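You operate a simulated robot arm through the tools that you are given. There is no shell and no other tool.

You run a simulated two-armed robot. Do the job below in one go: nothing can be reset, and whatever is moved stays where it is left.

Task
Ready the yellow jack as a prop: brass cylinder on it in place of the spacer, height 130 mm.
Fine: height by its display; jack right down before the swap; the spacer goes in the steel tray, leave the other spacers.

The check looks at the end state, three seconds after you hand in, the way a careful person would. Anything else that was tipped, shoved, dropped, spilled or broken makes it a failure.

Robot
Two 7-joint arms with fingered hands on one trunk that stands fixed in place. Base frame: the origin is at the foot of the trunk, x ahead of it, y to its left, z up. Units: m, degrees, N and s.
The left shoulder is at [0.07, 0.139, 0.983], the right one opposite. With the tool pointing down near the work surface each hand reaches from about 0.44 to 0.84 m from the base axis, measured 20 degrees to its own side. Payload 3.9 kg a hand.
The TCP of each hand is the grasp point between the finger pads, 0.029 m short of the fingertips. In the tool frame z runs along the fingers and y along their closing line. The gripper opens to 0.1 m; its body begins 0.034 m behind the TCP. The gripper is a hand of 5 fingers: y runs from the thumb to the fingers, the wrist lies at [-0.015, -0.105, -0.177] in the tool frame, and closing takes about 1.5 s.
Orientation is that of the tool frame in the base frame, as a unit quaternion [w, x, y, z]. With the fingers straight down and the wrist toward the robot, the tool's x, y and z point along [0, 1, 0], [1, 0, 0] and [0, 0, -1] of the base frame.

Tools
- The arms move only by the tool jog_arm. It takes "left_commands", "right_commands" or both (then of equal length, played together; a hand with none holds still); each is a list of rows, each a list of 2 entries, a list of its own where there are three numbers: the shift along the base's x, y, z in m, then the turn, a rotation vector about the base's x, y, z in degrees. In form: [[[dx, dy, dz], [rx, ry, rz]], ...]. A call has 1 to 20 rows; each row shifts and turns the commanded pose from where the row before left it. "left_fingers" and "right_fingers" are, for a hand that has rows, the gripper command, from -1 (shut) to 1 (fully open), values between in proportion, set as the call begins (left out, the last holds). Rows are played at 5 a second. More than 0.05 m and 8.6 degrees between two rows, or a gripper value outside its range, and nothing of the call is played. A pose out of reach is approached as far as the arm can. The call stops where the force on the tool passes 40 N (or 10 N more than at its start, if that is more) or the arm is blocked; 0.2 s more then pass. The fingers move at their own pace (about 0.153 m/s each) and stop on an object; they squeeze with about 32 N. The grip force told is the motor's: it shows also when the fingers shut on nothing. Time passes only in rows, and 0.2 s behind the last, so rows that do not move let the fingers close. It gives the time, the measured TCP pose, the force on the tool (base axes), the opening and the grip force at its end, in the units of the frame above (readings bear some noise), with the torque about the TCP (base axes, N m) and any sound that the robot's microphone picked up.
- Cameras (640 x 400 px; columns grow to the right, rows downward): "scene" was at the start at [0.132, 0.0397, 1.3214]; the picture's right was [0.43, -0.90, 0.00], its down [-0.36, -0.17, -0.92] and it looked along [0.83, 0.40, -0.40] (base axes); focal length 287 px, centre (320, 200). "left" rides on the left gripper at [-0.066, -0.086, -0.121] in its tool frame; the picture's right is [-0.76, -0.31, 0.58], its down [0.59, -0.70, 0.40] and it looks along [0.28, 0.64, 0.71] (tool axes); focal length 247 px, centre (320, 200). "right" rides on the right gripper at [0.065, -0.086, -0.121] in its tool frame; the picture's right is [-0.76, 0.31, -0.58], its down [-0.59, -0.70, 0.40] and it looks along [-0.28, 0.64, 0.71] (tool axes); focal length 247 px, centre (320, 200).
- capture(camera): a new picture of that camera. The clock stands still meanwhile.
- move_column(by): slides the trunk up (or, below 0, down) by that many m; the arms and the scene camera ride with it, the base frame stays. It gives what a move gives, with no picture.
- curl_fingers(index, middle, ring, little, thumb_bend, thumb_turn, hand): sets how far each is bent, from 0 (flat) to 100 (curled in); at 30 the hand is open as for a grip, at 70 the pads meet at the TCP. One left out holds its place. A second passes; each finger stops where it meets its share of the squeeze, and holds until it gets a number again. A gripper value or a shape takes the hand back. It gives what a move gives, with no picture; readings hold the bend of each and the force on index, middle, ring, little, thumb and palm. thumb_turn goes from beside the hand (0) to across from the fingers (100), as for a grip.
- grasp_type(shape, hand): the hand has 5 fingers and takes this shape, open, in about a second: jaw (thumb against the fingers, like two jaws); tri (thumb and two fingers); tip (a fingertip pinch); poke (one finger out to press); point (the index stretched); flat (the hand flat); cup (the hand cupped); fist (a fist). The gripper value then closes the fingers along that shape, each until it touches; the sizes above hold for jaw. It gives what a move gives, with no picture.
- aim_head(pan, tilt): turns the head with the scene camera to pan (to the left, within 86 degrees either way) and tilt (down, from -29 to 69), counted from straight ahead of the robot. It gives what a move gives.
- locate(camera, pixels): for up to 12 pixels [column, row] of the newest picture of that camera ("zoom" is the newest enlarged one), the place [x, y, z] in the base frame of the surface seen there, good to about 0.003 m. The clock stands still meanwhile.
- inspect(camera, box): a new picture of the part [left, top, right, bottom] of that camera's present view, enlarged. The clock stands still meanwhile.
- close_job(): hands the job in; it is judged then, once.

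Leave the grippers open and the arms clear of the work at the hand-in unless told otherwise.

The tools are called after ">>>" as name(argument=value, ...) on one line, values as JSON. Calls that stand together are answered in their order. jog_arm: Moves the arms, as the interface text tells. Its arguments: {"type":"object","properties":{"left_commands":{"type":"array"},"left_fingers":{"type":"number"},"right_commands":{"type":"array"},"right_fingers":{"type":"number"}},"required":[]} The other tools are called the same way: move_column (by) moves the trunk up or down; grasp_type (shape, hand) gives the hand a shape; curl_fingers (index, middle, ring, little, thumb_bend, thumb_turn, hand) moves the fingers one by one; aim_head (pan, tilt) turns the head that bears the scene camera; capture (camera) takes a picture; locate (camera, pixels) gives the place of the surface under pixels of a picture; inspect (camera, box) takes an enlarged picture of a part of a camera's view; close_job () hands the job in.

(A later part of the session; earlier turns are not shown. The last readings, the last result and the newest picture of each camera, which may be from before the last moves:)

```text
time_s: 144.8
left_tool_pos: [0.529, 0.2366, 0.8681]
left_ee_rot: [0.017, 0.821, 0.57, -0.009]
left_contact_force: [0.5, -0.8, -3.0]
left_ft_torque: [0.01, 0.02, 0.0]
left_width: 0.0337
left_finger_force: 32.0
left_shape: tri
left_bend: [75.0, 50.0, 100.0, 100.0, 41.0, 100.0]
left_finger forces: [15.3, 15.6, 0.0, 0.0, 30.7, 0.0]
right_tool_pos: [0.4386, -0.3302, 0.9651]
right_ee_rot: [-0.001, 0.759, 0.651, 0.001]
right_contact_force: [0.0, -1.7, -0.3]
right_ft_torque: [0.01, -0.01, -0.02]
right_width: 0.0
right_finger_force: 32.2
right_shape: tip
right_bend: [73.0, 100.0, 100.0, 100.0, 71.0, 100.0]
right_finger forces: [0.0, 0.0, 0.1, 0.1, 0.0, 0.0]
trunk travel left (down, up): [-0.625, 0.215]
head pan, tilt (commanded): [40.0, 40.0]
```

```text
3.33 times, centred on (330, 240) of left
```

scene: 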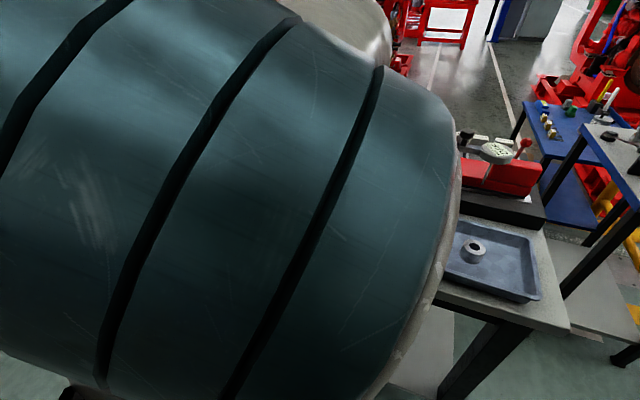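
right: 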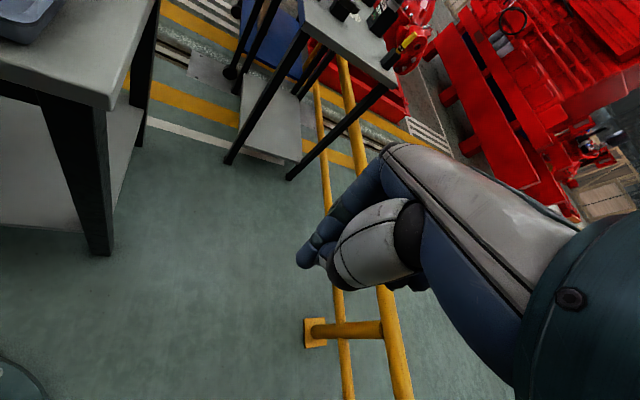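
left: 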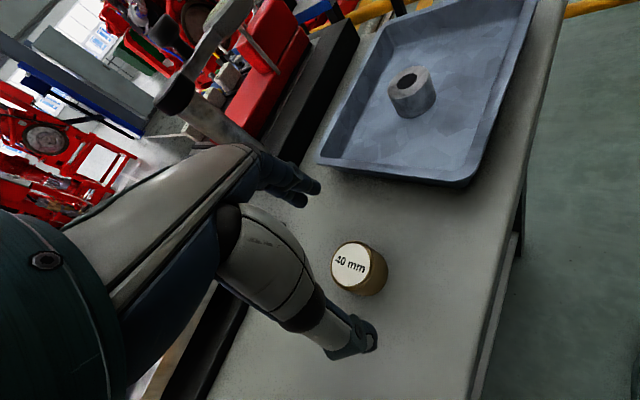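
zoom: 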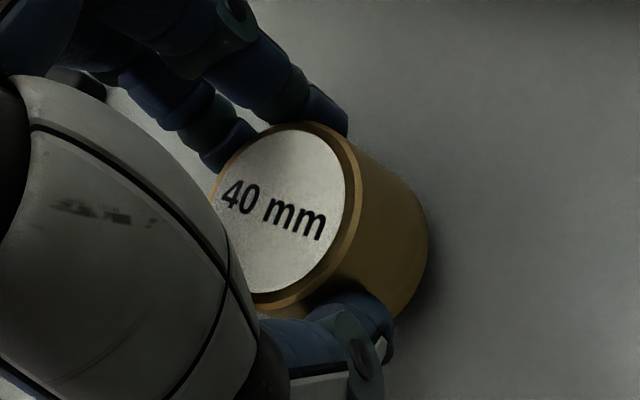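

The brass cylinder is lifted (−3 N weight), well centred in the grip. Up to z≈1.09 and over to the jack.

>>> jog_arm(left_commands=[[[0, 0, 0.03], [0, 0, 0]], [[0, 0, 0.045], [0, 0, 0]], [[0, 0, 0.045], [0, 0, 0]], [[0, 0, 0.045], [0, 0, 0]], [[0, 0, 0.045], [0, 0, 0]], [[-0.012, 0.036, 0.01], [0, 0, 0]], [[-0.012, 0.036, 0], [0, 0, 0]], [[-0.012, 0.036, 0], [0, 0, 0]], [[-0.012, 0.036, 0], [0, 0, 0]], [[-0.012, 0.036, 0], [0, 0, 0]], [[0, 0, 0], [0, 0, 0]]])

>>> capture(camera="left")

>>> inspect(camera="left", box=[260, 170, 480, 390])

```text
time_s: 147.2
left_tool_pos: [0.4715, 0.4116, 1.0907]
left_ee_rot: [0.002, 0.829, 0.56, 0.001]
left_contact_force: [0.9, -0.8, -2.9]
left_ft_torque: [0.0, 0.03, -0.03]
left_width: 0.0334
left_finger_force: 32.1
left_shape: tri
left_bend: [75.0, 50.0, 100.0, 100.0, 41.0, 100.0]
left_finger forces: [15.4, 15.9, 0.0, 0.0, 30.5, 0.0]
right_tool_pos: [0.4379, -0.3305, 0.9661]
right_ee_rot: [-0.002, 0.759, 0.652, 0.001]
right_contact_force: [0.5, -0.6, 0.4]
right_ft_torque: [-0.01, -0.03, 0.0]
right_width: 0.0003
right_finger_force: 32.5
right_shape: tip
right_bend: [73.0, 100.0, 100.0, 100.0, 71.0, 100.0]
right_finger forces: [0.1, 0.0, 0.1, 0.1, 0.0, 0.0]
trunk travel left (down, up): [-0.625, 0.215]
head pan, tilt (commanded): [40.0, 40.0]
```

```text
taken
```

left: 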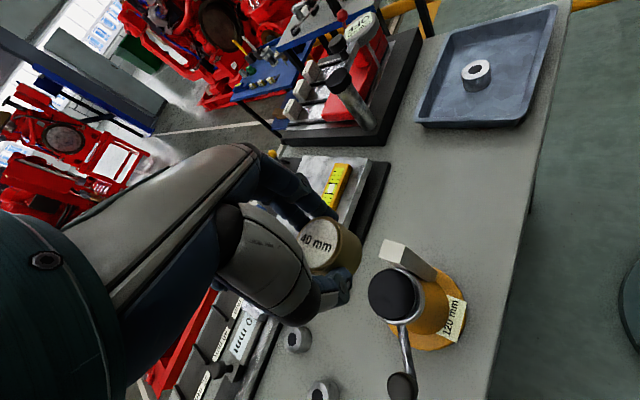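

```text
1.82 times, centred on (370, 280) of left
```

zoom: 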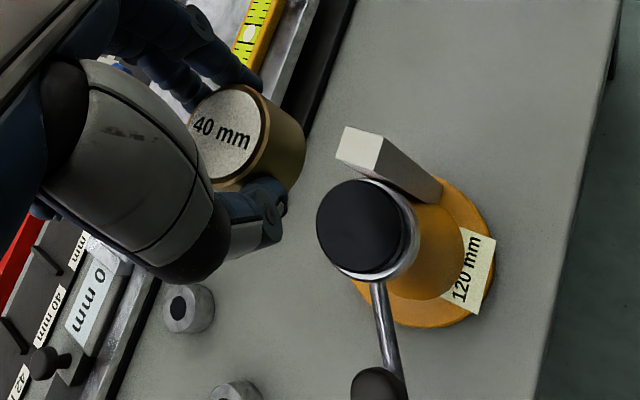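

The empty plate is visible, flat and black; the display still reads 120 mm. I'll locate the plate centre.

>>> locate(camera="zoom", pixels=[[361, 226], [325, 226], [397, 226], [361, 190], [361, 262], [350, 226], [372, 226], [361, 215], [361, 237]])

```text
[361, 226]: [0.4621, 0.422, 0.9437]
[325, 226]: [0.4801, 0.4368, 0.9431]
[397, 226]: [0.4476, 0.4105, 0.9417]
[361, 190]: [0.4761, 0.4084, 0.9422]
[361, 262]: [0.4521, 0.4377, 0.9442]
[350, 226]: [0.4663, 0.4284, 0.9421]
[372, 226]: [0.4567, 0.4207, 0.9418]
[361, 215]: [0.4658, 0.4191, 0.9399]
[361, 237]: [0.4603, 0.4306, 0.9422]
```

Plate centre ≈(0.4638,0.4235), top z≈0.9425. The index finger wraps toward the side where the post stands, so I'll measure the post's corners and the index fingertip to check clearance.

>>> inspect(camera="left", box=[280, 170, 440, 330])

>>> locate(camera="zoom", pixels=[[405, 185], [400, 210], [425, 230], [455, 195], [430, 205], [150, 75], [160, 95], [135, 90], [150, 130], [110, 110], [175, 110], [190, 260]])

```text
2.50 times, centred on (360, 250) of left
```

zoom: 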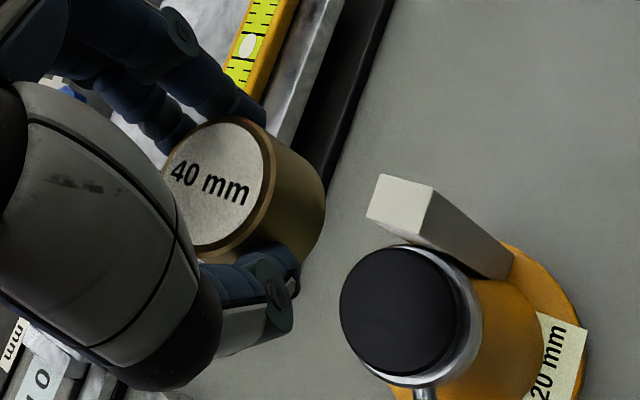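

```text
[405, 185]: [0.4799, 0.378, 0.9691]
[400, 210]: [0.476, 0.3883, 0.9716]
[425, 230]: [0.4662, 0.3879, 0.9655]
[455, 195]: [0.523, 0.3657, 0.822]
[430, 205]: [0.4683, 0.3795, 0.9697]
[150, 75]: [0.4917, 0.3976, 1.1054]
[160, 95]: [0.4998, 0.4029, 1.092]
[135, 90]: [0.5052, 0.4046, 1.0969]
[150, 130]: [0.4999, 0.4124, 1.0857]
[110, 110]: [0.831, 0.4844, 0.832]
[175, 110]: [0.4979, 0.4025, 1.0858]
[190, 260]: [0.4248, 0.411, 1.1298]
```

>>> locate(camera="zoom", pixels=[[250, 108], [258, 118], [235, 95], [215, 80], [195, 55], [215, 185], [265, 150], [190, 145], [180, 130], [165, 140], [250, 260], [275, 265]])

```text
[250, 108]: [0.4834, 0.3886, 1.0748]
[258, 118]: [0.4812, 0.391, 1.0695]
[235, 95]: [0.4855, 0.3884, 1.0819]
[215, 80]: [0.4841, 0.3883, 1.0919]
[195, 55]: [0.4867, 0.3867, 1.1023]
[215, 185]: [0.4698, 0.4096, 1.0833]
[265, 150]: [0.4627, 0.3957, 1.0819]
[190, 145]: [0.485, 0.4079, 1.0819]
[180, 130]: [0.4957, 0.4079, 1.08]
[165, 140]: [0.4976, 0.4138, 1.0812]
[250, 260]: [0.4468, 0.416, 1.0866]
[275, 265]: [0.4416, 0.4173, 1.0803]
```

The index tip would pass within ~2 mm of the post. I'll turn the hand +30° about the vertical so the fingers clear it, and correct the 2° tilt picked up at the grasp, all at this height; then re-measure.

>>> jog_arm(left_commands=[[[0, 0, 0], [-2.2, 0, 0]], [[0, 0, 0], [0, 0, 7.5]], [[0, 0, 0], [0, 0, 7.5]], [[0, 0, 0], [0, 0, 7.5]], [[0, 0, 0], [0, 0, 7.5]], [[-0.007, 0.013, 0], [0, 0, 0]], [[0, 0, 0], [0, 0, 0]]])

>>> capture(camera="left")

>>> inspect(camera="left", box=[280, 170, 440, 330])

```text
time_s: 148.8
left_tool_pos: [0.462, 0.4252, 1.0913]
left_ee_rot: [0.024, 0.655, 0.755, -0.006]
left_contact_force: [-0.4, 0.0, -1.4]
left_ft_torque: [0.01, -0.03, 0.0]
left_width: 0.0335
left_finger_force: 31.8
left_shape: tri
left_bend: [75.0, 50.0, 100.0, 100.0, 41.0, 100.0]
left_finger forces: [15.3, 16.0, 0.0, 0.1, 30.5, 0.0]
right_tool_pos: [0.4372, -0.3298, 0.966]
right_ee_rot: [0.0, 0.759, 0.651, 0.001]
right_contact_force: [-0.3, -0.7, -0.5]
right_ft_torque: [-0.03, 0.01, 0.03]
right_width: 0.0001
right_finger_force: 31.9
right_shape: tip
right_bend: [73.0, 100.0, 100.0, 100.0, 71.0, 100.0]
right_finger forces: [0.0, 0.0, 0.0, 0.0, 0.0, 0.0]
trunk travel left (down, up): [-0.625, 0.215]
head pan, tilt (commanded): [40.0, 40.0]
```

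```text
taken
```

left: 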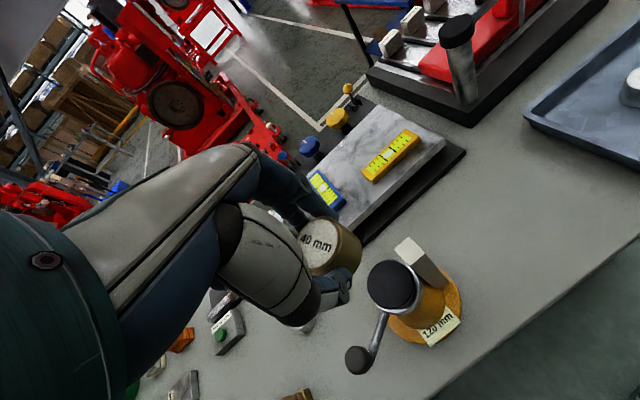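

```text
2.50 times, centred on (360, 250) of left
```

zoom: 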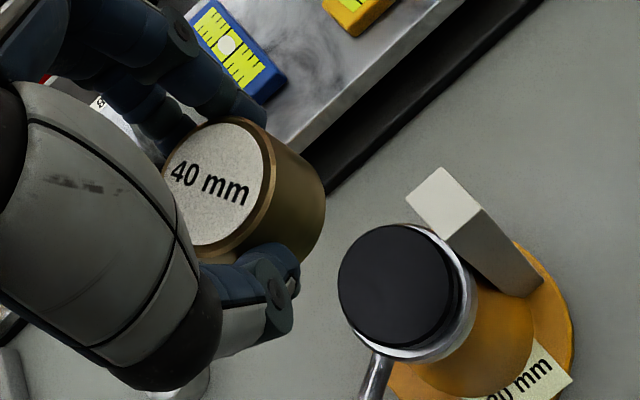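

>>> locate(camera="zoom", pixels=[[218, 187], [180, 187], [255, 187], [218, 140], [218, 230], [400, 288], [345, 288], [455, 288], [400, 235], [400, 340], [250, 112], [440, 205]])

```text
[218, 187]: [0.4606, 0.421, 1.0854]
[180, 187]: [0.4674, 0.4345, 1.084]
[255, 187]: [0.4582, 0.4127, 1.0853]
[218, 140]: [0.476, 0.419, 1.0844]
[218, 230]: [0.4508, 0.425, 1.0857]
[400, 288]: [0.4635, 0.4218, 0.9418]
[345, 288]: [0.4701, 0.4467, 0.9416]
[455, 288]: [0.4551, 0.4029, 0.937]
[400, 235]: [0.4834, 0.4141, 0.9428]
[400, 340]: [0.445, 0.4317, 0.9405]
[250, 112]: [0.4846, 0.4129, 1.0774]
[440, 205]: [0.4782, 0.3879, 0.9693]
```

Brass is centred over the plate within ~2 mm and level, and the index now clears the post. Descending to just above the plate.

>>> jog_arm(left_commands=[[[0.0015, 0.001, -0.03], [0, 0, 0]], [[0, 0, -0.03], [0, 0, 0]], [[0, 0, -0.025], [0, 0, 0]], [[0, 0, -0.015], [0, 0, 0]], [[0, 0, 0], [0, 0, 0]]])

>>> inspect(camera="left", box=[240, 150, 440, 350])

```text
time_s: 150.0
left_tool_pos: [0.4589, 0.4337, 0.9879]
left_ee_rot: [0.039, 0.647, 0.761, -0.013]
left_contact_force: [-0.4, 0.3, -2.8]
left_ft_torque: [0.01, 0.0, 0.02]
left_width: 0.0334
left_finger_force: 32.0
left_shape: tri
left_bend: [75.0, 50.0, 100.0, 100.0, 41.0, 100.0]
left_finger forces: [15.3, 16.0, 0.1, 0.1, 30.3, 0.0]
right_tool_pos: [0.4381, -0.3306, 0.9641]
right_ee_rot: [0.0, 0.759, 0.651, 0.0]
right_contact_force: [-0.1, -0.6, 0.5]
right_ft_torque: [-0.01, -0.01, -0.02]
right_width: 0.0001
right_finger_force: 32.0
right_shape: tip
right_bend: [73.0, 100.0, 100.0, 100.0, 71.0, 100.0]
right_finger forces: [0.1, 0.0, 0.1, 0.0, 0.0, 0.1]
trunk travel left (down, up): [-0.625, 0.215]
head pan, tilt (commanded): [40.0, 40.0]
```

```text
2.00 times, centred on (340, 250) of left
```

zoom: 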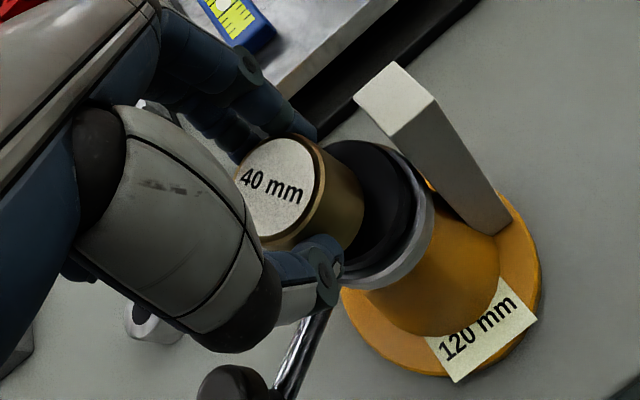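

The arm drifted about 9 mm and tilted 4–5° on the way down — a joint limit at this yaw. I'll raise 2 cm and turn back ~12°, then check the pose.

>>> jog_arm(left_commands=[[[0, 0, 0.02], [0, 0, -4]], [[0, 0, 0], [0, 0, -4]], [[0, 0, 0], [0, 0, -4]], [[0, 0, 0], [0, 0, 0]]])

```text
time_s: 151.0
left_tool_pos: [0.4642, 0.4234, 1.0099]
left_ee_rot: [0.02, 0.731, 0.682, -0.007]
left_contact_force: [-0.5, 0.0, -3.1]
left_ft_torque: [0.03, 0.04, -0.01]
left_width: 0.0335
left_finger_force: 31.8
left_shape: tri
left_bend: [75.0, 50.0, 100.0, 100.0, 41.0, 100.0]
left_finger forces: [15.3, 15.9, 0.0, 0.1, 30.2, 0.0]
right_tool_pos: [0.4376, -0.3296, 0.9642]
right_ee_rot: [-0.001, 0.759, 0.651, 0.001]
right_contact_force: [-0.3, 0.2, 1.1]
right_ft_torque: [0.05, 0.0, -0.03]
right_width: 0.0
right_finger_force: 31.7
right_shape: tip
right_bend: [73.0, 100.0, 100.0, 100.0, 71.0, 100.0]
right_finger forces: [0.1, 0.1, 0.1, 0.1, 0.0, 0.0]
trunk travel left (down, up): [-0.625, 0.215]
head pan, tilt (commanded): [40.0, 40.0]
```

Good: position and tilt are back to what they should be. Re-measure brass against plate.

>>> capture(camera="left")

>>> inspect(camera="left", box=[260, 160, 420, 320])

>>> locate(camera="zoom", pixels=[[268, 212], [230, 212], [305, 212], [268, 165], [268, 255], [300, 140], [345, 225], [410, 180], [430, 240], [340, 330], [400, 130], [425, 120]])

```text
taken
```

left: 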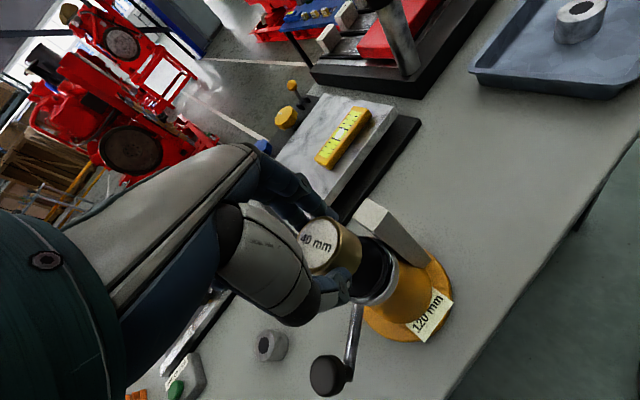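

```text
2.50 times, centred on (340, 240) of left
```

zoom: 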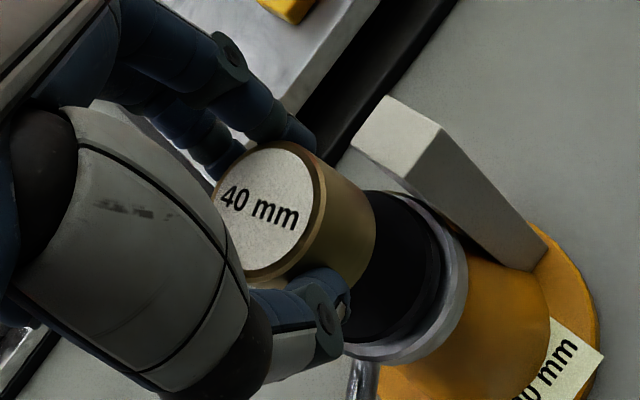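

```text
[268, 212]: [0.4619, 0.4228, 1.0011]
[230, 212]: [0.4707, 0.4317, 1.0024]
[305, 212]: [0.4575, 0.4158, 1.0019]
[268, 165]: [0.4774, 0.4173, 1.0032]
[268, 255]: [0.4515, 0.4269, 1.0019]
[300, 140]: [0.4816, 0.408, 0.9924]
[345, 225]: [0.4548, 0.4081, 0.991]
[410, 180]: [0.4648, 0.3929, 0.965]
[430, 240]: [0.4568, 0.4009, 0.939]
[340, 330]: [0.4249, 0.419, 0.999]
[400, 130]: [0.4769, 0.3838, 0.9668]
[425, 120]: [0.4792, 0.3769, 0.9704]
```

Brass centre (0.4638,0.4228) — right over the plate centre. Now down 2.2 cm, checking for drift.

>>> jog_arm(left_commands=[[[0, 0, -0.008], [0, 0, 0]], [[0, 0, -0.007], [0, 0, 0]], [[0, 0, -0.007], [0, 0, 0]], [[0, 0, 0], [0, 0, 0]]])

>>> inspect(camera="left", box=[260, 160, 420, 320])

>>> locate(camera="zoom", pixels=[[268, 212], [230, 212], [305, 212], [268, 165], [268, 255], [300, 140]])

```text
time_s: 152.0
left_tool_pos: [0.4634, 0.4249, 0.9872]
left_ee_rot: [0.02, 0.73, 0.683, -0.008]
left_contact_force: [0.4, -0.2, -2.2]
left_ft_torque: [0.01, -0.03, -0.01]
left_width: 0.0335
left_finger_force: 32.5
left_shape: tri
left_bend: [75.0, 50.0, 100.0, 100.0, 41.0, 100.0]
left_finger forces: [15.2, 16.0, 0.1, 0.1, 30.4, 0.0]
right_tool_pos: [0.4384, -0.3305, 0.9659]
right_ee_rot: [0.0, 0.759, 0.651, 0.001]
right_contact_force: [0.2, -0.2, -0.4]
right_ft_torque: [0.0, 0.01, 0.04]
right_width: 0.0
right_finger_force: 32.4
right_shape: tip
right_bend: [73.0, 100.0, 100.0, 100.0, 71.0, 100.0]
right_finger forces: [0.0, 0.0, 0.1, 0.0, 0.0, 0.0]
trunk travel left (down, up): [-0.625, 0.215]
head pan, tilt (commanded): [40.0, 40.0]
```

```text
2.50 times, centred on (340, 240) of left
```

zoom: 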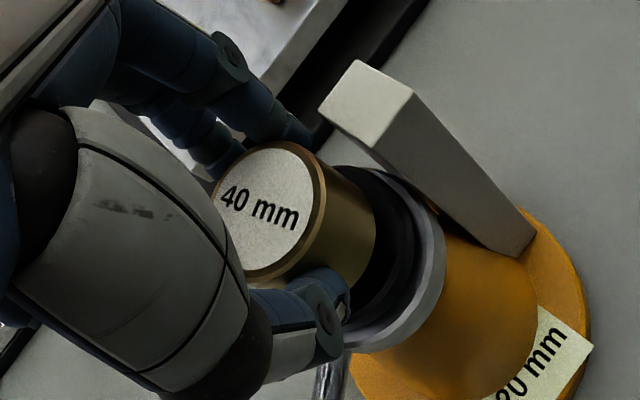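

```text
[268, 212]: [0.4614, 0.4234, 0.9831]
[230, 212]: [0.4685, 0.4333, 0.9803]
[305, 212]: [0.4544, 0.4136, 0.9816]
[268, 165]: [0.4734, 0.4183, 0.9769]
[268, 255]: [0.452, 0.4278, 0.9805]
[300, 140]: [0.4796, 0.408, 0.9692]
```

Still centred. Small steps down to touch.

>>> jog_arm(left_commands=[[[0.001, 0, -0.003], [0, 0, 0]], [[0, 0, -0.002], [0, 0, 0]], [[0, 0, 0], [0, 0, 0]]])

```text
time_s: 152.8
left_tool_pos: [0.4655, 0.4249, 0.9837]
left_ee_rot: [0.02, 0.73, 0.683, -0.006]
left_contact_force: [-0.4, -0.9, -2.7]
left_ft_torque: [0.0, -0.03, 0.01]
left_width: 0.0335
left_finger_force: 31.6
left_shape: tri
left_bend: [75.0, 50.0, 100.0, 100.0, 41.0, 100.0]
left_finger forces: [15.3, 15.9, 0.1, 0.1, 30.3, 0.0]
right_tool_pos: [0.4383, -0.3299, 0.9659]
right_ee_rot: [-0.001, 0.759, 0.651, 0.001]
right_contact_force: [0.8, 0.3, 0.2]
right_ft_torque: [0.0, -0.01, -0.02]
right_width: 0.0
right_finger_force: 32.1
right_shape: tip
right_bend: [73.0, 100.0, 100.0, 100.0, 71.0, 100.0]
right_finger forces: [0.0, 0.0, 0.0, 0.1, 0.0, 0.0]
trunk travel left (down, up): [-0.625, 0.215]
head pan, tilt (commanded): [40.0, 40.0]
```

>>> jog_arm(left_commands=[[[0, 0, -0.002], [0, 0, 0]], [[0, 0, -0.002], [0, 0, 0]], [[0, 0, 0], [0, 0, 0]]])

```text
time_s: 153.6
left_tool_pos: [0.4636, 0.4252, 0.9799]
left_ee_rot: [0.02, 0.73, 0.683, -0.006]
left_contact_force: [1.0, 0.5, 2.2]
left_ft_torque: [0.01, -0.11, 0.0]
left_width: 0.0338
left_finger_force: 31.8
left_shape: tri
left_bend: [75.0, 50.0, 100.0, 100.0, 41.0, 100.0]
left_finger forces: [15.3, 16.8, 0.0, 0.0, 30.2, 0.0]
right_tool_pos: [0.4384, -0.3302, 0.9664]
right_ee_rot: [-0.001, 0.759, 0.651, 0.0]
right_contact_force: [-0.4, 0.2, -0.6]
right_ft_torque: [-0.02, -0.01, 0.02]
right_width: 0.0
right_finger_force: 32.1
right_shape: tip
right_bend: [73.0, 100.0, 100.0, 100.0, 71.0, 100.0]
right_finger forces: [0.0, 0.1, 0.0, 0.0, 0.0, 0.0]
trunk travel left (down, up): [-0.625, 0.215]
head pan, tilt (commanded): [40.0, 40.0]
```

Touching (load moved from −2.7 to +2.2 N). Release gently.

>>> jog_arm(left_commands=[[[0, 0, 0], [0, 0, 0]], [[0, 0, 0], [0, 0, 0]], [[0, 0, 0], [0, 0, 0]], [[0, 0, 0], [0, 0, 0]], [[0, 0, 0], [0, 0, 0]], [[0, 0, 0], [0, 0, 0]]], left_fingers=0.3)

>>> inspect(camera="left", box=[240, 140, 440, 340])

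```text
time_s: 155.0
left_tool_pos: [0.465, 0.4257, 0.9793]
left_ee_rot: [0.02, 0.73, 0.683, -0.006]
left_contact_force: [-0.7, 0.0, 0.1]
left_ft_torque: [0.0, -0.01, 0.02]
left_width: 0.0647
left_finger_force: 0.0
left_shape: tri
left_bend: [40.0, 37.0, 99.0, 100.0, 31.0, 99.0]
left_finger forces: [0.1, 0.1, 0.1, 0.0, 0.0, 0.1]
right_tool_pos: [0.4379, -0.3299, 0.9653]
right_ee_rot: [0.0, 0.759, 0.652, 0.0]
right_contact_force: [-0.3, 0.5, 0.2]
right_ft_torque: [0.01, 0.0, -0.01]
right_width: 0.0001
right_finger_force: 31.4
right_shape: tip
right_bend: [73.0, 100.0, 100.0, 100.0, 71.0, 100.0]
right_finger forces: [0.1, 0.0, 0.0, 0.1, 0.1, 0.1]
trunk travel left (down, up): [-0.625, 0.215]
head pan, tilt (commanded): [40.0, 40.0]
```

```text
2.00 times, centred on (340, 240) of left
```

zoom: 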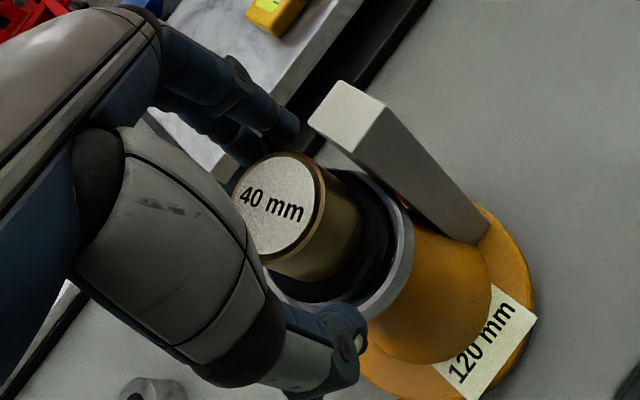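

The brass cylinder sits on the plate, fingers free. Open wider and lift straight up.

>>> jog_arm(left_commands=[[[0, 0, 0], [0, 0, 0]], [[0, 0, 0], [0, 0, 0]], [[0, 0, 0.01], [0, 0, 0]], [[0, 0, 0.02], [0, 0, 0]], [[0, 0, 0.04], [0, 0, 0]], [[0, 0, 0.045], [0, 0, 0]]], left_fingers=0.8)

>>> capture(camera="left")

>>> inspect(camera="left", box=[300, 190, 480, 370])

>>> locate(camera="zoom", pixels=[[250, 210], [200, 210], [300, 210], [250, 160], [250, 260], [200, 370], [310, 235]])

```text
time_s: 156.4
left_tool_pos: [0.4639, 0.425, 1.0948]
left_ee_rot: [0.02, 0.731, 0.682, -0.006]
left_contact_force: [-0.3, -0.4, 0.3]
left_ft_torque: [0.0, 0.04, -0.02]
left_width: 0.0898
left_finger_force: 0.0
left_shape: tri
left_bend: [34.0, 31.0, 99.0, 100.0, 30.0, 98.0]
left_finger forces: [0.0, 0.0, 0.0, 0.0, 0.0, 0.1]
right_tool_pos: [0.4382, -0.3296, 0.9661]
right_ee_rot: [0.0, 0.759, 0.652, 0.001]
right_contact_force: [-0.1, -0.4, 0.7]
right_ft_torque: [0.02, 0.0, -0.03]
right_width: 0.0
right_finger_force: 32.0
right_shape: tip
right_bend: [73.0, 100.0, 100.0, 100.0, 71.0, 100.0]
right_finger forces: [0.0, 0.1, 0.1, 0.0, 0.0, 0.0]
trunk travel left (down, up): [-0.625, 0.215]
head pan, tilt (commanded): [40.0, 40.0]
```

```text
taken
```

left: 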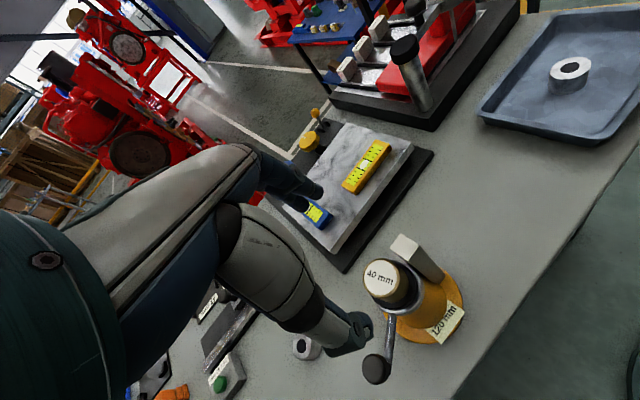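

```text
2.22 times, centred on (390, 280) of left
```

zoom: 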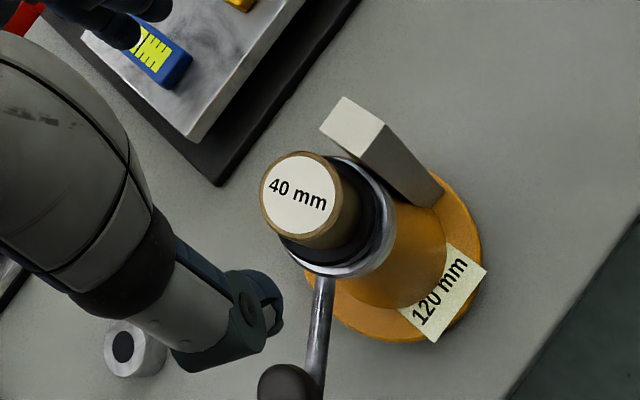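

```text
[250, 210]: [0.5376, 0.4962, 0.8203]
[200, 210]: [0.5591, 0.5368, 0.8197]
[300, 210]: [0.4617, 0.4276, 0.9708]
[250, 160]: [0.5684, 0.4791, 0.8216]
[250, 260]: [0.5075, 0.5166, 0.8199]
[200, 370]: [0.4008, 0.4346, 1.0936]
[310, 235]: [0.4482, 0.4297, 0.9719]
```

The brass cylinder stands centred on the plate; display 120 mm. Next raise to 130: the knob (0.403,0.477) must go back counter-clockwise about 40°. I take the closed pinch shape again and move to the knob's other side, (0.43,0.515), at height.

>>> jog_arm(left_commands=[[[-0.01, 0.03, 0.0], [0, 0, 0]], [[-0.012, 0.03, 0], [0, 0, 0]], [[-0.012, 0.03, 0], [0, 0, 0]]])

>>> grasp_type(shape="tip", hand="left")

>>> jog_arm(left_commands=[[[0, 0, 0], [0, 0, 0]], [[0, 0, 0], [0, 0, 0]], [[0, 0, 0], [0, 0, 0]], [[0, 0, 0], [0, 0, 0]], [[0, 0, 0], [0, 0, 0]], [[0, 0, 0], [0, 0, 0]], [[0, 0, 0], [0, 0, 0]]], left_fingers=-1)

>>> capture(camera="left")

>>> capture(camera="scene")

```text
time_s: 157.2
left_tool_pos: [0.4279, 0.5176, 1.0934]
left_ee_rot: [0.021, 0.731, 0.682, -0.007]
left_contact_force: [-0.4, 0.5, 0.0]
left_ft_torque: [-0.03, -0.07, -0.02]
left_width: 0.0898
left_finger_force: 0.0
left_shape: tri
left_bend: [34.0, 31.0, 99.0, 100.0, 30.0, 98.0]
left_finger forces: [0.1, 0.0, 0.0, 0.1, 0.1, 0.0]
right_tool_pos: [0.4378, -0.3285, 0.9662]
right_ee_rot: [0.0, 0.759, 0.652, 0.001]
right_contact_force: [-0.2, -0.2, -1.0]
right_ft_torque: [-0.02, 0.0, 0.02]
right_width: 0.0001
right_finger_force: 32.4
right_shape: tip
right_bend: [73.0, 100.0, 100.0, 100.0, 71.0, 100.0]
right_finger forces: [0.1, 0.0, 0.0, 0.0, 0.0, 0.0]
trunk travel left (down, up): [-0.625, 0.215]
head pan, tilt (commanded): [40.0, 40.0]
```

```text
time_s: 158.1
left_tool_pos: [0.4293, 0.5167, 1.0945]
left_ee_rot: [0.02, 0.731, 0.683, -0.006]
left_contact_force: [-0.5, 0.5, 0.1]
left_ft_torque: [-0.01, -0.02, 0.0]
left_width: 0.0998
left_finger_force: 0.0
left_shape: tip
left_bend: [30.0, 98.0, 99.0, 100.0, 30.0, 98.0]
left_finger forces: [0.0, 0.0, 0.0, 0.1, 0.0, 0.0]
right_tool_pos: [0.4385, -0.3301, 0.9651]
right_ee_rot: [0.0, 0.759, 0.651, 0.0]
right_contact_force: [-0.5, -0.1, 0.3]
right_ft_torque: [0.03, 0.01, 0.02]
right_width: 0.0
right_finger_force: 32.2
right_shape: tip
right_bend: [73.0, 100.0, 100.0, 100.0, 71.0, 100.0]
right_finger forces: [0.1, 0.0, 0.0, 0.0, 0.0, 0.0]
trunk travel left (down, up): [-0.625, 0.215]
head pan, tilt (commanded): [40.0, 40.0]
```

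```text
time_s: 159.7
left_tool_pos: [0.429, 0.5161, 1.0924]
left_ee_rot: [0.02, 0.73, 0.683, -0.006]
left_contact_force: [0.1, 0.0, -0.8]
left_ft_torque: [0.05, -0.02, 0.0]
left_width: 0.0001
left_finger_force: 31.6
left_shape: tip
left_bend: [70.0, 100.0, 100.0, 100.0, 70.0, 100.0]
left_finger forces: [0.0, 0.1, 0.0, 0.0, 0.0, 0.0]
right_tool_pos: [0.4375, -0.3304, 0.9658]
right_ee_rot: [-0.001, 0.759, 0.652, 0.0]
right_contact_force: [0.0, 0.4, 0.2]
right_ft_torque: [-0.01, 0.02, -0.01]
right_width: 0.0
right_finger_force: 31.6
right_shape: tip
right_bend: [73.0, 100.0, 100.0, 100.0, 71.0, 100.0]
right_finger forces: [0.0, 0.0, 0.0, 0.1, 0.1, 0.1]
trunk travel left (down, up): [-0.625, 0.215]
head pan, tilt (commanded): [40.0, 40.0]
```

```text
taken
```

left: 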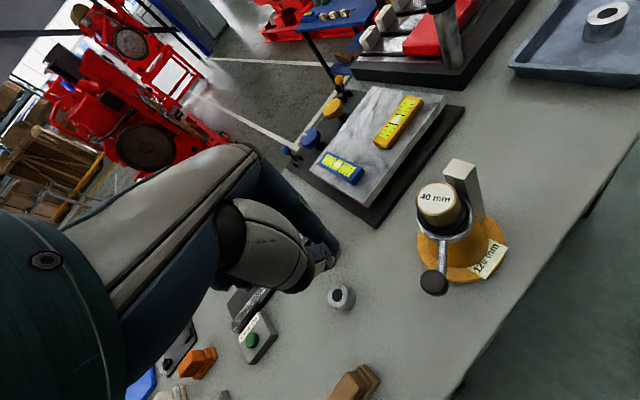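

```text
taken
```

scene: 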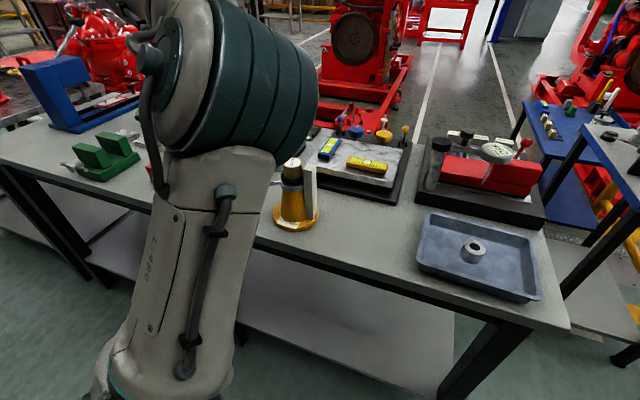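

>>> locate(camera="left", pixels=[[433, 282], [428, 280], [438, 282], [438, 200], [420, 204], [456, 204], [340, 297]])

>>> jog_arm(left_commands=[[[0, 0, -0.04], [0, 0, 0]], [[0, 0, -0.04], [0, 0, 0]], [[0, 0, -0.03], [0, 0, 0]], [[0, 0, -0.02], [0, 0, 0]], [[0, 0, 0], [0, 0, 0]]])

>>> capture(camera="left")

```text
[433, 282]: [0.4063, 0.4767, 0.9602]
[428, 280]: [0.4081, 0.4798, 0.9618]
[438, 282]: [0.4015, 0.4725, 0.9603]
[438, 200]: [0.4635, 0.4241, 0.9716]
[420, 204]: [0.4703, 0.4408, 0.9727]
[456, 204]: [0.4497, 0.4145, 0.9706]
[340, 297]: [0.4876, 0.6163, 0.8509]
```

```text
time_s: 160.9
left_tool_pos: [0.4317, 0.514, 0.9653]
left_ee_rot: [0.02, 0.73, 0.683, -0.007]
left_contact_force: [1.4, 1.3, -1.2]
left_ft_torque: [0.01, -0.04, -0.02]
left_width: 0.0002
left_finger_force: 32.1
left_shape: tip
left_bend: [71.0, 100.0, 100.0, 100.0, 70.0, 100.0]
left_finger forces: [0.0, 0.0, 0.0, 0.0, 0.0, 0.0]
right_tool_pos: [0.438, -0.3296, 0.9656]
right_ee_rot: [-0.001, 0.759, 0.651, 0.001]
right_contact_force: [-0.1, 0.3, -0.4]
right_ft_torque: [0.04, 0.01, 0.01]
right_width: 0.0001
right_finger_force: 32.3
right_shape: tip
right_bend: [73.0, 100.0, 100.0, 100.0, 71.0, 100.0]
right_finger forces: [0.0, 0.0, 0.1, 0.0, 0.0, 0.0]
trunk travel left (down, up): [-0.625, 0.215]
head pan, tilt (commanded): [40.0, 40.0]
```

```text
taken
```

left: 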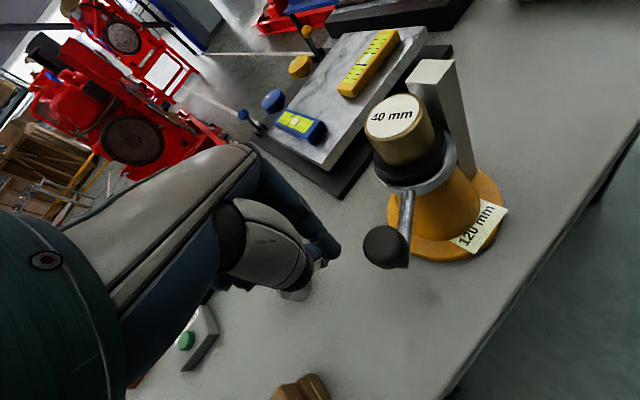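

The knob is at (0.4045,0.4765); the pinch stands at (0.432,0.514). Pushing it back counter-clockwise in small steps while reading the display in the left picture.

>>> jog_arm(left_commands=[[[-0.003, -0.007, -0.002], [0, 0, 0]], [[-0.0033, -0.0073, 0], [0, 0, 0]], [[-0.0056, -0.0031, 0], [0, 0, 0]], [[-0.0062, -0.0041, 0], [0, 0, 0]], [[0, 0, 0], [0, 0, 0]]])

>>> inspect(camera="left", box=[280, 60, 540, 280])

```text
time_s: 162.1
left_tool_pos: [0.4134, 0.4932, 0.9628]
left_ee_rot: [0.019, 0.73, 0.683, -0.008]
left_contact_force: [0.4, 0.3, -0.5]
left_ft_torque: [0.01, 0.03, -0.01]
left_width: 0.0
left_finger_force: 31.8
left_shape: tip
left_bend: [73.0, 100.0, 100.0, 100.0, 71.0, 100.0]
left_finger forces: [0.0, 0.1, 0.1, 0.1, 0.1, 0.1]
right_tool_pos: [0.4387, -0.3302, 0.9658]
right_ee_rot: [0.0, 0.759, 0.651, 0.0]
right_contact_force: [0.0, 0.0, -0.8]
right_ft_torque: [0.03, 0.01, -0.01]
right_width: 0.0
right_finger_force: 32.3
right_shape: tip
right_bend: [73.0, 100.0, 100.0, 100.0, 71.0, 100.0]
right_finger forces: [0.1, 0.0, 0.1, 0.0, 0.1, 0.0]
trunk travel left (down, up): [-0.625, 0.215]
head pan, tilt (commanded): [40.0, 40.0]
```

```text
1.82 times, centred on (410, 170) of left
```

zoom: 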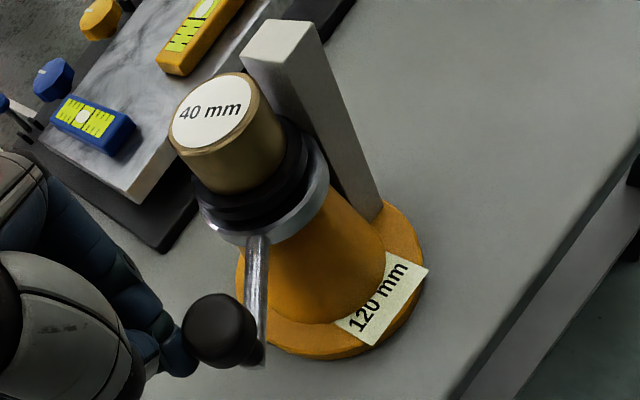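

>>> jog_arm(left_commands=[[[-0.003, -0.0023, 0], [0, 0, 0]], [[-0.003, -0.0023, 0], [0, 0, 0]], [[-0.0027, -0.0025, 0], [0, 0, 0]], [[-0.0027, -0.0026, 0], [0, 0, 0]], [[0, 0, 0], [0, 0, 0]]])

>>> inspect(camera="left", box=[280, 60, 540, 280])

```text
time_s: 163.3
left_tool_pos: [0.4014, 0.4831, 0.9623]
left_ee_rot: [0.021, 0.73, 0.683, -0.006]
left_contact_force: [0.3, 2.3, 1.3]
left_ft_torque: [-0.05, 0.01, -0.01]
left_width: 0.0
left_finger_force: 32.0
left_shape: tip
left_bend: [73.0, 100.0, 100.0, 100.0, 71.0, 100.0]
left_finger forces: [0.0, 0.1, 0.0, 0.0, 0.0, 0.0]
right_tool_pos: [0.438, -0.3308, 0.9657]
right_ee_rot: [0.0, 0.758, 0.652, 0.0]
right_contact_force: [-0.2, 0.3, 0.3]
right_ft_torque: [0.01, -0.04, 0.03]
right_width: 0.0
right_finger_force: 32.3
right_shape: tip
right_bend: [73.0, 100.0, 100.0, 100.0, 71.0, 100.0]
right_finger forces: [0.1, 0.1, 0.0, 0.1, 0.0, 0.0]
trunk travel left (down, up): [-0.625, 0.215]
head pan, tilt (commanded): [40.0, 40.0]
```

```text
1.82 times, centred on (410, 170) of left
```

zoom: 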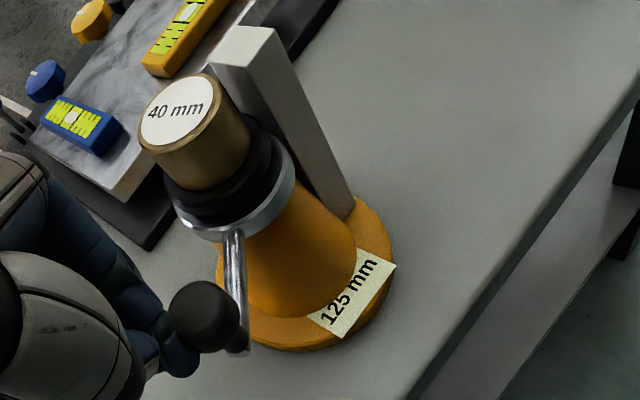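

Display 125 mm. Continue.

>>> jog_arm(left_commands=[[[-0.0025, -0.0028, 0], [0, 0, 0]], [[-0.0024, -0.0028, 0], [0, 0, 0]], [[-0.0022, -0.003, 0], [0, 0, 0]], [[-0.0022, -0.003, 0], [0, 0, 0]], [[0, 0, 0], [0, 0, 0]]])

>>> inspect(camera="left", box=[260, 60, 520, 280])

>>> locate(camera="zoom", pixels=[[245, 320], [235, 310], [255, 330], [225, 110], [260, 300]])

```text
time_s: 164.5
left_tool_pos: [0.3919, 0.4718, 0.9604]
left_ee_rot: [0.02, 0.73, 0.683, -0.006]
left_contact_force: [0.4, 1.0, 2.1]
left_ft_torque: [-0.05, 0.02, 0.0]
left_width: 0.0
left_finger_force: 31.9
left_shape: tip
left_bend: [73.0, 100.0, 100.0, 100.0, 71.0, 100.0]
left_finger forces: [0.1, 0.1, 0.0, 0.1, 0.1, 0.1]
right_tool_pos: [0.4372, -0.3301, 0.9659]
right_ee_rot: [0.0, 0.758, 0.652, 0.001]
right_contact_force: [-0.2, 0.4, -0.4]
right_ft_torque: [-0.01, -0.01, 0.03]
right_width: 0.0002
right_finger_force: 32.3
right_shape: tip
right_bend: [73.0, 100.0, 100.0, 100.0, 71.0, 100.0]
right_finger forces: [0.0, 0.0, 0.0, 0.0, 0.0, 0.0]
trunk travel left (down, up): [-0.625, 0.215]
head pan, tilt (commanded): [40.0, 40.0]
```

```text
1.82 times, centred on (390, 170) of left
```

zoom: 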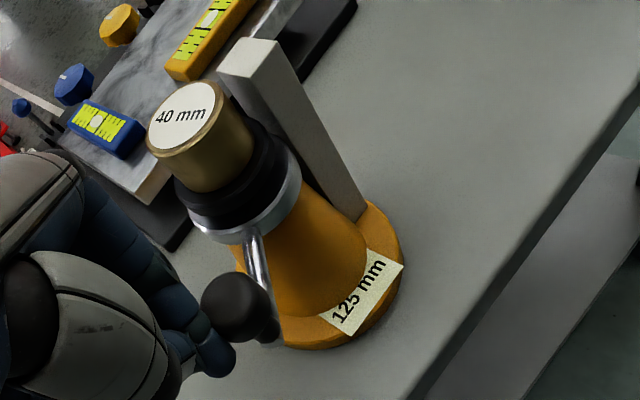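

```text
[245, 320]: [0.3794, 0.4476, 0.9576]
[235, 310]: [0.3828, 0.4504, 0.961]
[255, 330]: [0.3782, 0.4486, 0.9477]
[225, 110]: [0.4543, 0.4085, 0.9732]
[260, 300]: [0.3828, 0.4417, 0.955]
```

Knob at φ≈162°. Continue in small steps; the display should turn to 130 shortly.

>>> jog_arm(left_commands=[[[-0.0014, -0.0034, 0], [0, 0, 0]], [[-0.0014, -0.0035, 0], [0, 0, 0]], [[-0.0012, -0.0033, 0.001], [0, 0, 0]], [[0, 0, 0], [0, 0, 0]]])

>>> inspect(camera="left", box=[260, 60, 520, 280])

>>> locate(camera="zoom", pixels=[[250, 300], [240, 290], [260, 310], [240, 300]])

```text
time_s: 165.5
left_tool_pos: [0.3872, 0.4608, 0.9623]
left_ee_rot: [0.02, 0.73, 0.683, -0.007]
left_contact_force: [-0.6, 0.7, 0.7]
left_ft_torque: [0.0, 0.02, 0.0]
left_width: 0.0
left_finger_force: 32.1
left_shape: tip
left_bend: [73.0, 100.0, 100.0, 100.0, 71.0, 100.0]
left_finger forces: [0.0, 0.0, 0.0, 0.0, 0.0, 0.0]
right_tool_pos: [0.4378, -0.3297, 0.965]
right_ee_rot: [0.0, 0.759, 0.651, 0.0]
right_contact_force: [0.2, -0.9, -0.3]
right_ft_torque: [0.04, 0.01, 0.0]
right_width: 0.0
right_finger_force: 32.3
right_shape: tip
right_bend: [73.0, 100.0, 100.0, 100.0, 71.0, 100.0]
right_finger forces: [0.0, 0.1, 0.0, 0.0, 0.1, 0.0]
trunk travel left (down, up): [-0.625, 0.215]
head pan, tilt (commanded): [40.0, 40.0]
```

```text
1.82 times, centred on (390, 170) of left
```

zoom: 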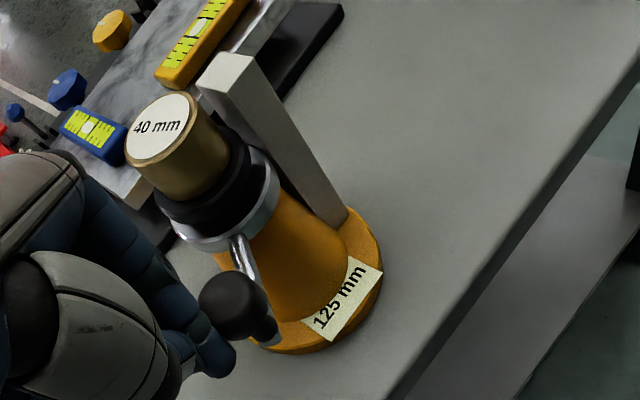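

```text
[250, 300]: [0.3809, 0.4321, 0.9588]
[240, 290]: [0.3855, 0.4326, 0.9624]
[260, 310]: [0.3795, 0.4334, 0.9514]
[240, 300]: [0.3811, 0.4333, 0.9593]
```

>>> jog_arm(left_commands=[[[-0.0008, -0.003, 0], [0, 0, 0]], [[0, 0, 0], [0, 0, 0]]])

>>> inspect(camera="left", box=[260, 60, 520, 280])

```text
time_s: 166.1
left_tool_pos: [0.3866, 0.4592, 0.9633]
left_ee_rot: [0.02, 0.73, 0.683, -0.006]
left_contact_force: [-2.4, 1.5, 0.3]
left_ft_torque: [-0.01, -0.02, 0.01]
left_width: 0.0001
left_finger_force: 32.2
left_shape: tip
left_bend: [73.0, 100.0, 100.0, 100.0, 71.0, 100.0]
left_finger forces: [0.1, 0.0, 0.1, 0.0, 0.0, 0.0]
right_tool_pos: [0.4388, -0.3299, 0.9663]
right_ee_rot: [0.0, 0.759, 0.651, 0.001]
right_contact_force: [0.1, -1.0, -0.3]
right_ft_torque: [-0.03, -0.01, 0.02]
right_width: 0.0001
right_finger_force: 32.0
right_shape: tip
right_bend: [73.0, 100.0, 100.0, 100.0, 71.0, 100.0]
right_finger forces: [0.0, 0.0, 0.1, 0.0, 0.0, 0.0]
trunk travel left (down, up): [-0.625, 0.215]
head pan, tilt (commanded): [40.0, 40.0]
```

```text
1.82 times, centred on (390, 170) of left
```

zoom: 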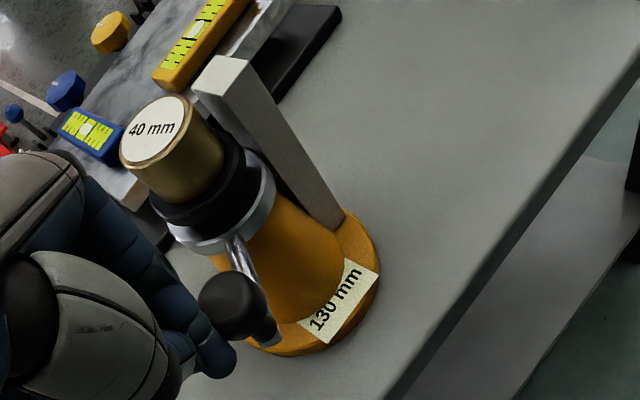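

Display just turned to 130 mm (so about 127.5 true). I'll push ~9° further to sit in the middle of the 130 band.

>>> jog_arm(left_commands=[[[-0.0006, -0.003, 0], [0, 0, 0]], [[-0.0004, -0.003, 0], [0, 0, 0]], [[-0.0002, -0.003, 0], [0, 0, 0]], [[0, 0, 0], [0, 0, 0]]])

>>> inspect(camera="left", box=[240, 60, 500, 280])

>>> locate(camera="zoom", pixels=[[260, 290], [250, 285], [270, 300], [180, 130], [160, 130], [200, 130]])

```text
time_s: 167.1
left_tool_pos: [0.3848, 0.4507, 0.9629]
left_ee_rot: [0.02, 0.73, 0.683, -0.006]
left_contact_force: [-1.6, 0.2, 0.7]
left_ft_torque: [-0.03, -0.01, -0.06]
left_width: 0.0
left_finger_force: 31.2
left_shape: tip
left_bend: [73.0, 100.0, 100.0, 100.0, 71.0, 100.0]
left_finger forces: [0.0, 0.1, 0.1, 0.0, 0.1, 0.0]
right_tool_pos: [0.4387, -0.3297, 0.9663]
right_ee_rot: [0.0, 0.759, 0.652, 0.001]
right_contact_force: [-0.1, -0.5, -0.6]
right_ft_torque: [-0.01, -0.03, 0.01]
right_width: 0.0
right_finger_force: 31.7
right_shape: tip
right_bend: [73.0, 100.0, 100.0, 100.0, 71.0, 100.0]
right_finger forces: [0.1, 0.0, 0.0, 0.1, 0.1, 0.0]
trunk travel left (down, up): [-0.625, 0.215]
head pan, tilt (commanded): [40.0, 40.0]
```

```text
1.82 times, centred on (370, 170) of left
```

zoom: 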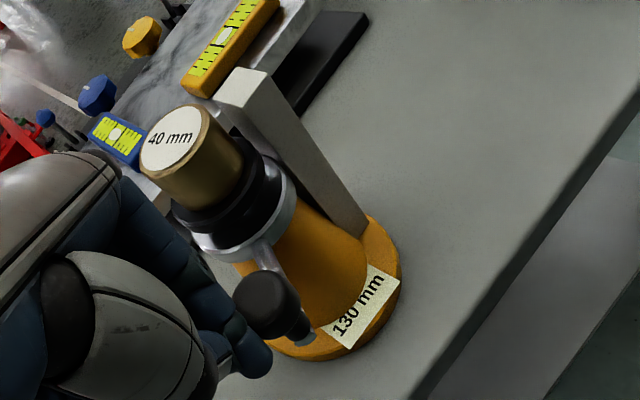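

```text
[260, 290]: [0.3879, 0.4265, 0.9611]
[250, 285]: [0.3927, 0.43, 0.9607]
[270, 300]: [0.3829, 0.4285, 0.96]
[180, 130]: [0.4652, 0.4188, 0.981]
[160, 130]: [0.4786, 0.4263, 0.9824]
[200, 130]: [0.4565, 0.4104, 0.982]
```

Display 130 mm; knob at φ≈177°. One last 3.5 mm nudge.

>>> jog_arm(left_commands=[[[0, -0.0018, 0], [0, 0, 0]], [[0, -0.0017, 0], [0, 0, 0]], [[0, 0, 0], [0, 0, 0]]])

>>> inspect(camera="left", box=[240, 60, 500, 280])

```text
time_s: 167.9
left_tool_pos: [0.3845, 0.4466, 0.9631]
left_ee_rot: [0.02, 0.73, 0.683, -0.006]
left_contact_force: [-2.6, 2.4, 2.1]
left_ft_torque: [-0.01, 0.05, -0.03]
left_width: 0.0003
left_finger_force: 32.1
left_shape: tip
left_bend: [73.0, 100.0, 100.0, 100.0, 71.0, 100.0]
left_finger forces: [0.0, 0.0, 0.0, 0.0, 0.0, 0.0]
right_tool_pos: [0.438, -0.3298, 0.966]
right_ee_rot: [-0.001, 0.759, 0.651, 0.002]
right_contact_force: [-0.1, 0.2, 0.8]
right_ft_torque: [-0.01, -0.01, 0.0]
right_width: 0.0003
right_finger_force: 31.8
right_shape: tip
right_bend: [73.0, 100.0, 100.0, 100.0, 71.0, 100.0]
right_finger forces: [0.1, 0.0, 0.0, 0.1, 0.1, 0.0]
trunk travel left (down, up): [-0.625, 0.215]
head pan, tilt (commanded): [40.0, 40.0]
```

```text
1.82 times, centred on (370, 170) of left
```

zoom: 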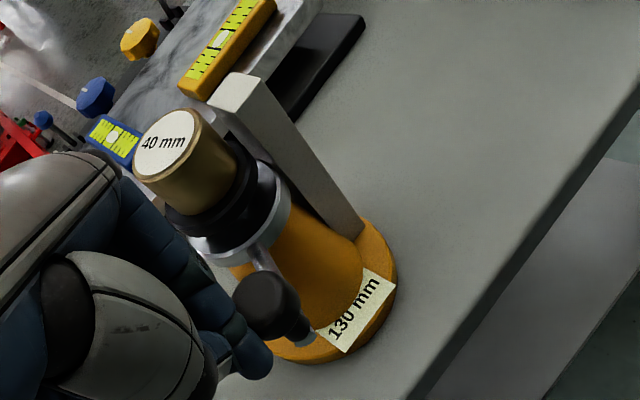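

Display 130 mm. Now back the left hand off along +y, up and away to the left.

>>> jog_arm(left_commands=[[[0.0, 0.012, 0], [0, 0, 0]], [[0.004, 0.018, 0.005], [0, 0, 0]], [[0.006, 0.02, 0.02], [0, 0, 0]], [[0, 0.01, 0.045], [0, 0, 0]], [[0, 0.01, 0.045], [0, 0, 0]], [[0, 0.03, 0.035], [0, 0, 0]], [[0, 0.045, 0.01], [0, 0, 0]], [[0, 0.045, 0], [0, 0, 0]], [[0, 0.045, 0], [0, 0, 2]], [[0, 0.03, 0], [0, 0, 2]]])

>>> capture(camera="scene")

>>> inspect(camera="scene", box=[235, 130, 345, 240])

```text
time_s: 170.1
left_tool_pos: [0.3943, 0.6956, 1.1077]
left_ee_rot: [0.021, 0.706, 0.708, -0.006]
left_contact_force: [0.4, -0.8, -0.5]
left_ft_torque: [0.03, 0.08, 0.0]
left_width: 0.0
left_finger_force: 31.7
left_shape: tip
left_bend: [73.0, 100.0, 100.0, 100.0, 71.0, 100.0]
left_finger forces: [0.1, 0.0, 0.1, 0.0, 0.0, 0.0]
left hand out of reach, approached as far as the arm can: row 10
right_tool_pos: [0.4391, -0.3302, 0.9667]
right_ee_rot: [0.0, 0.759, 0.651, 0.001]
right_contact_force: [0.2, -0.4, 0.0]
right_ft_torque: [0.0, -0.03, -0.03]
right_width: 0.0001
right_finger_force: 32.1
right_shape: tip
right_bend: [73.0, 100.0, 100.0, 100.0, 71.0, 100.0]
right_finger forces: [0.0, 0.1, 0.0, 0.0, 0.0, 0.1]
trunk travel left (down, up): [-0.625, 0.215]
head pan, tilt (commanded): [40.0, 40.0]
```

```text
taken
```

scene: 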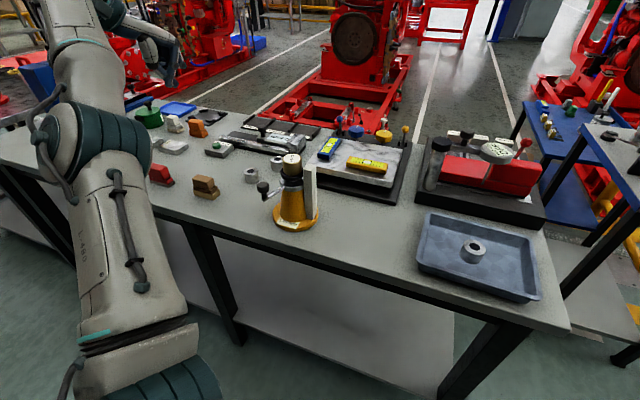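

```text
3.64 times, centred on (290, 185) of scene
```

zoom: 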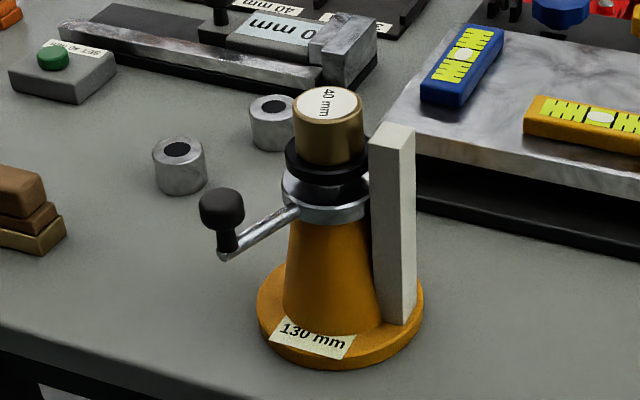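

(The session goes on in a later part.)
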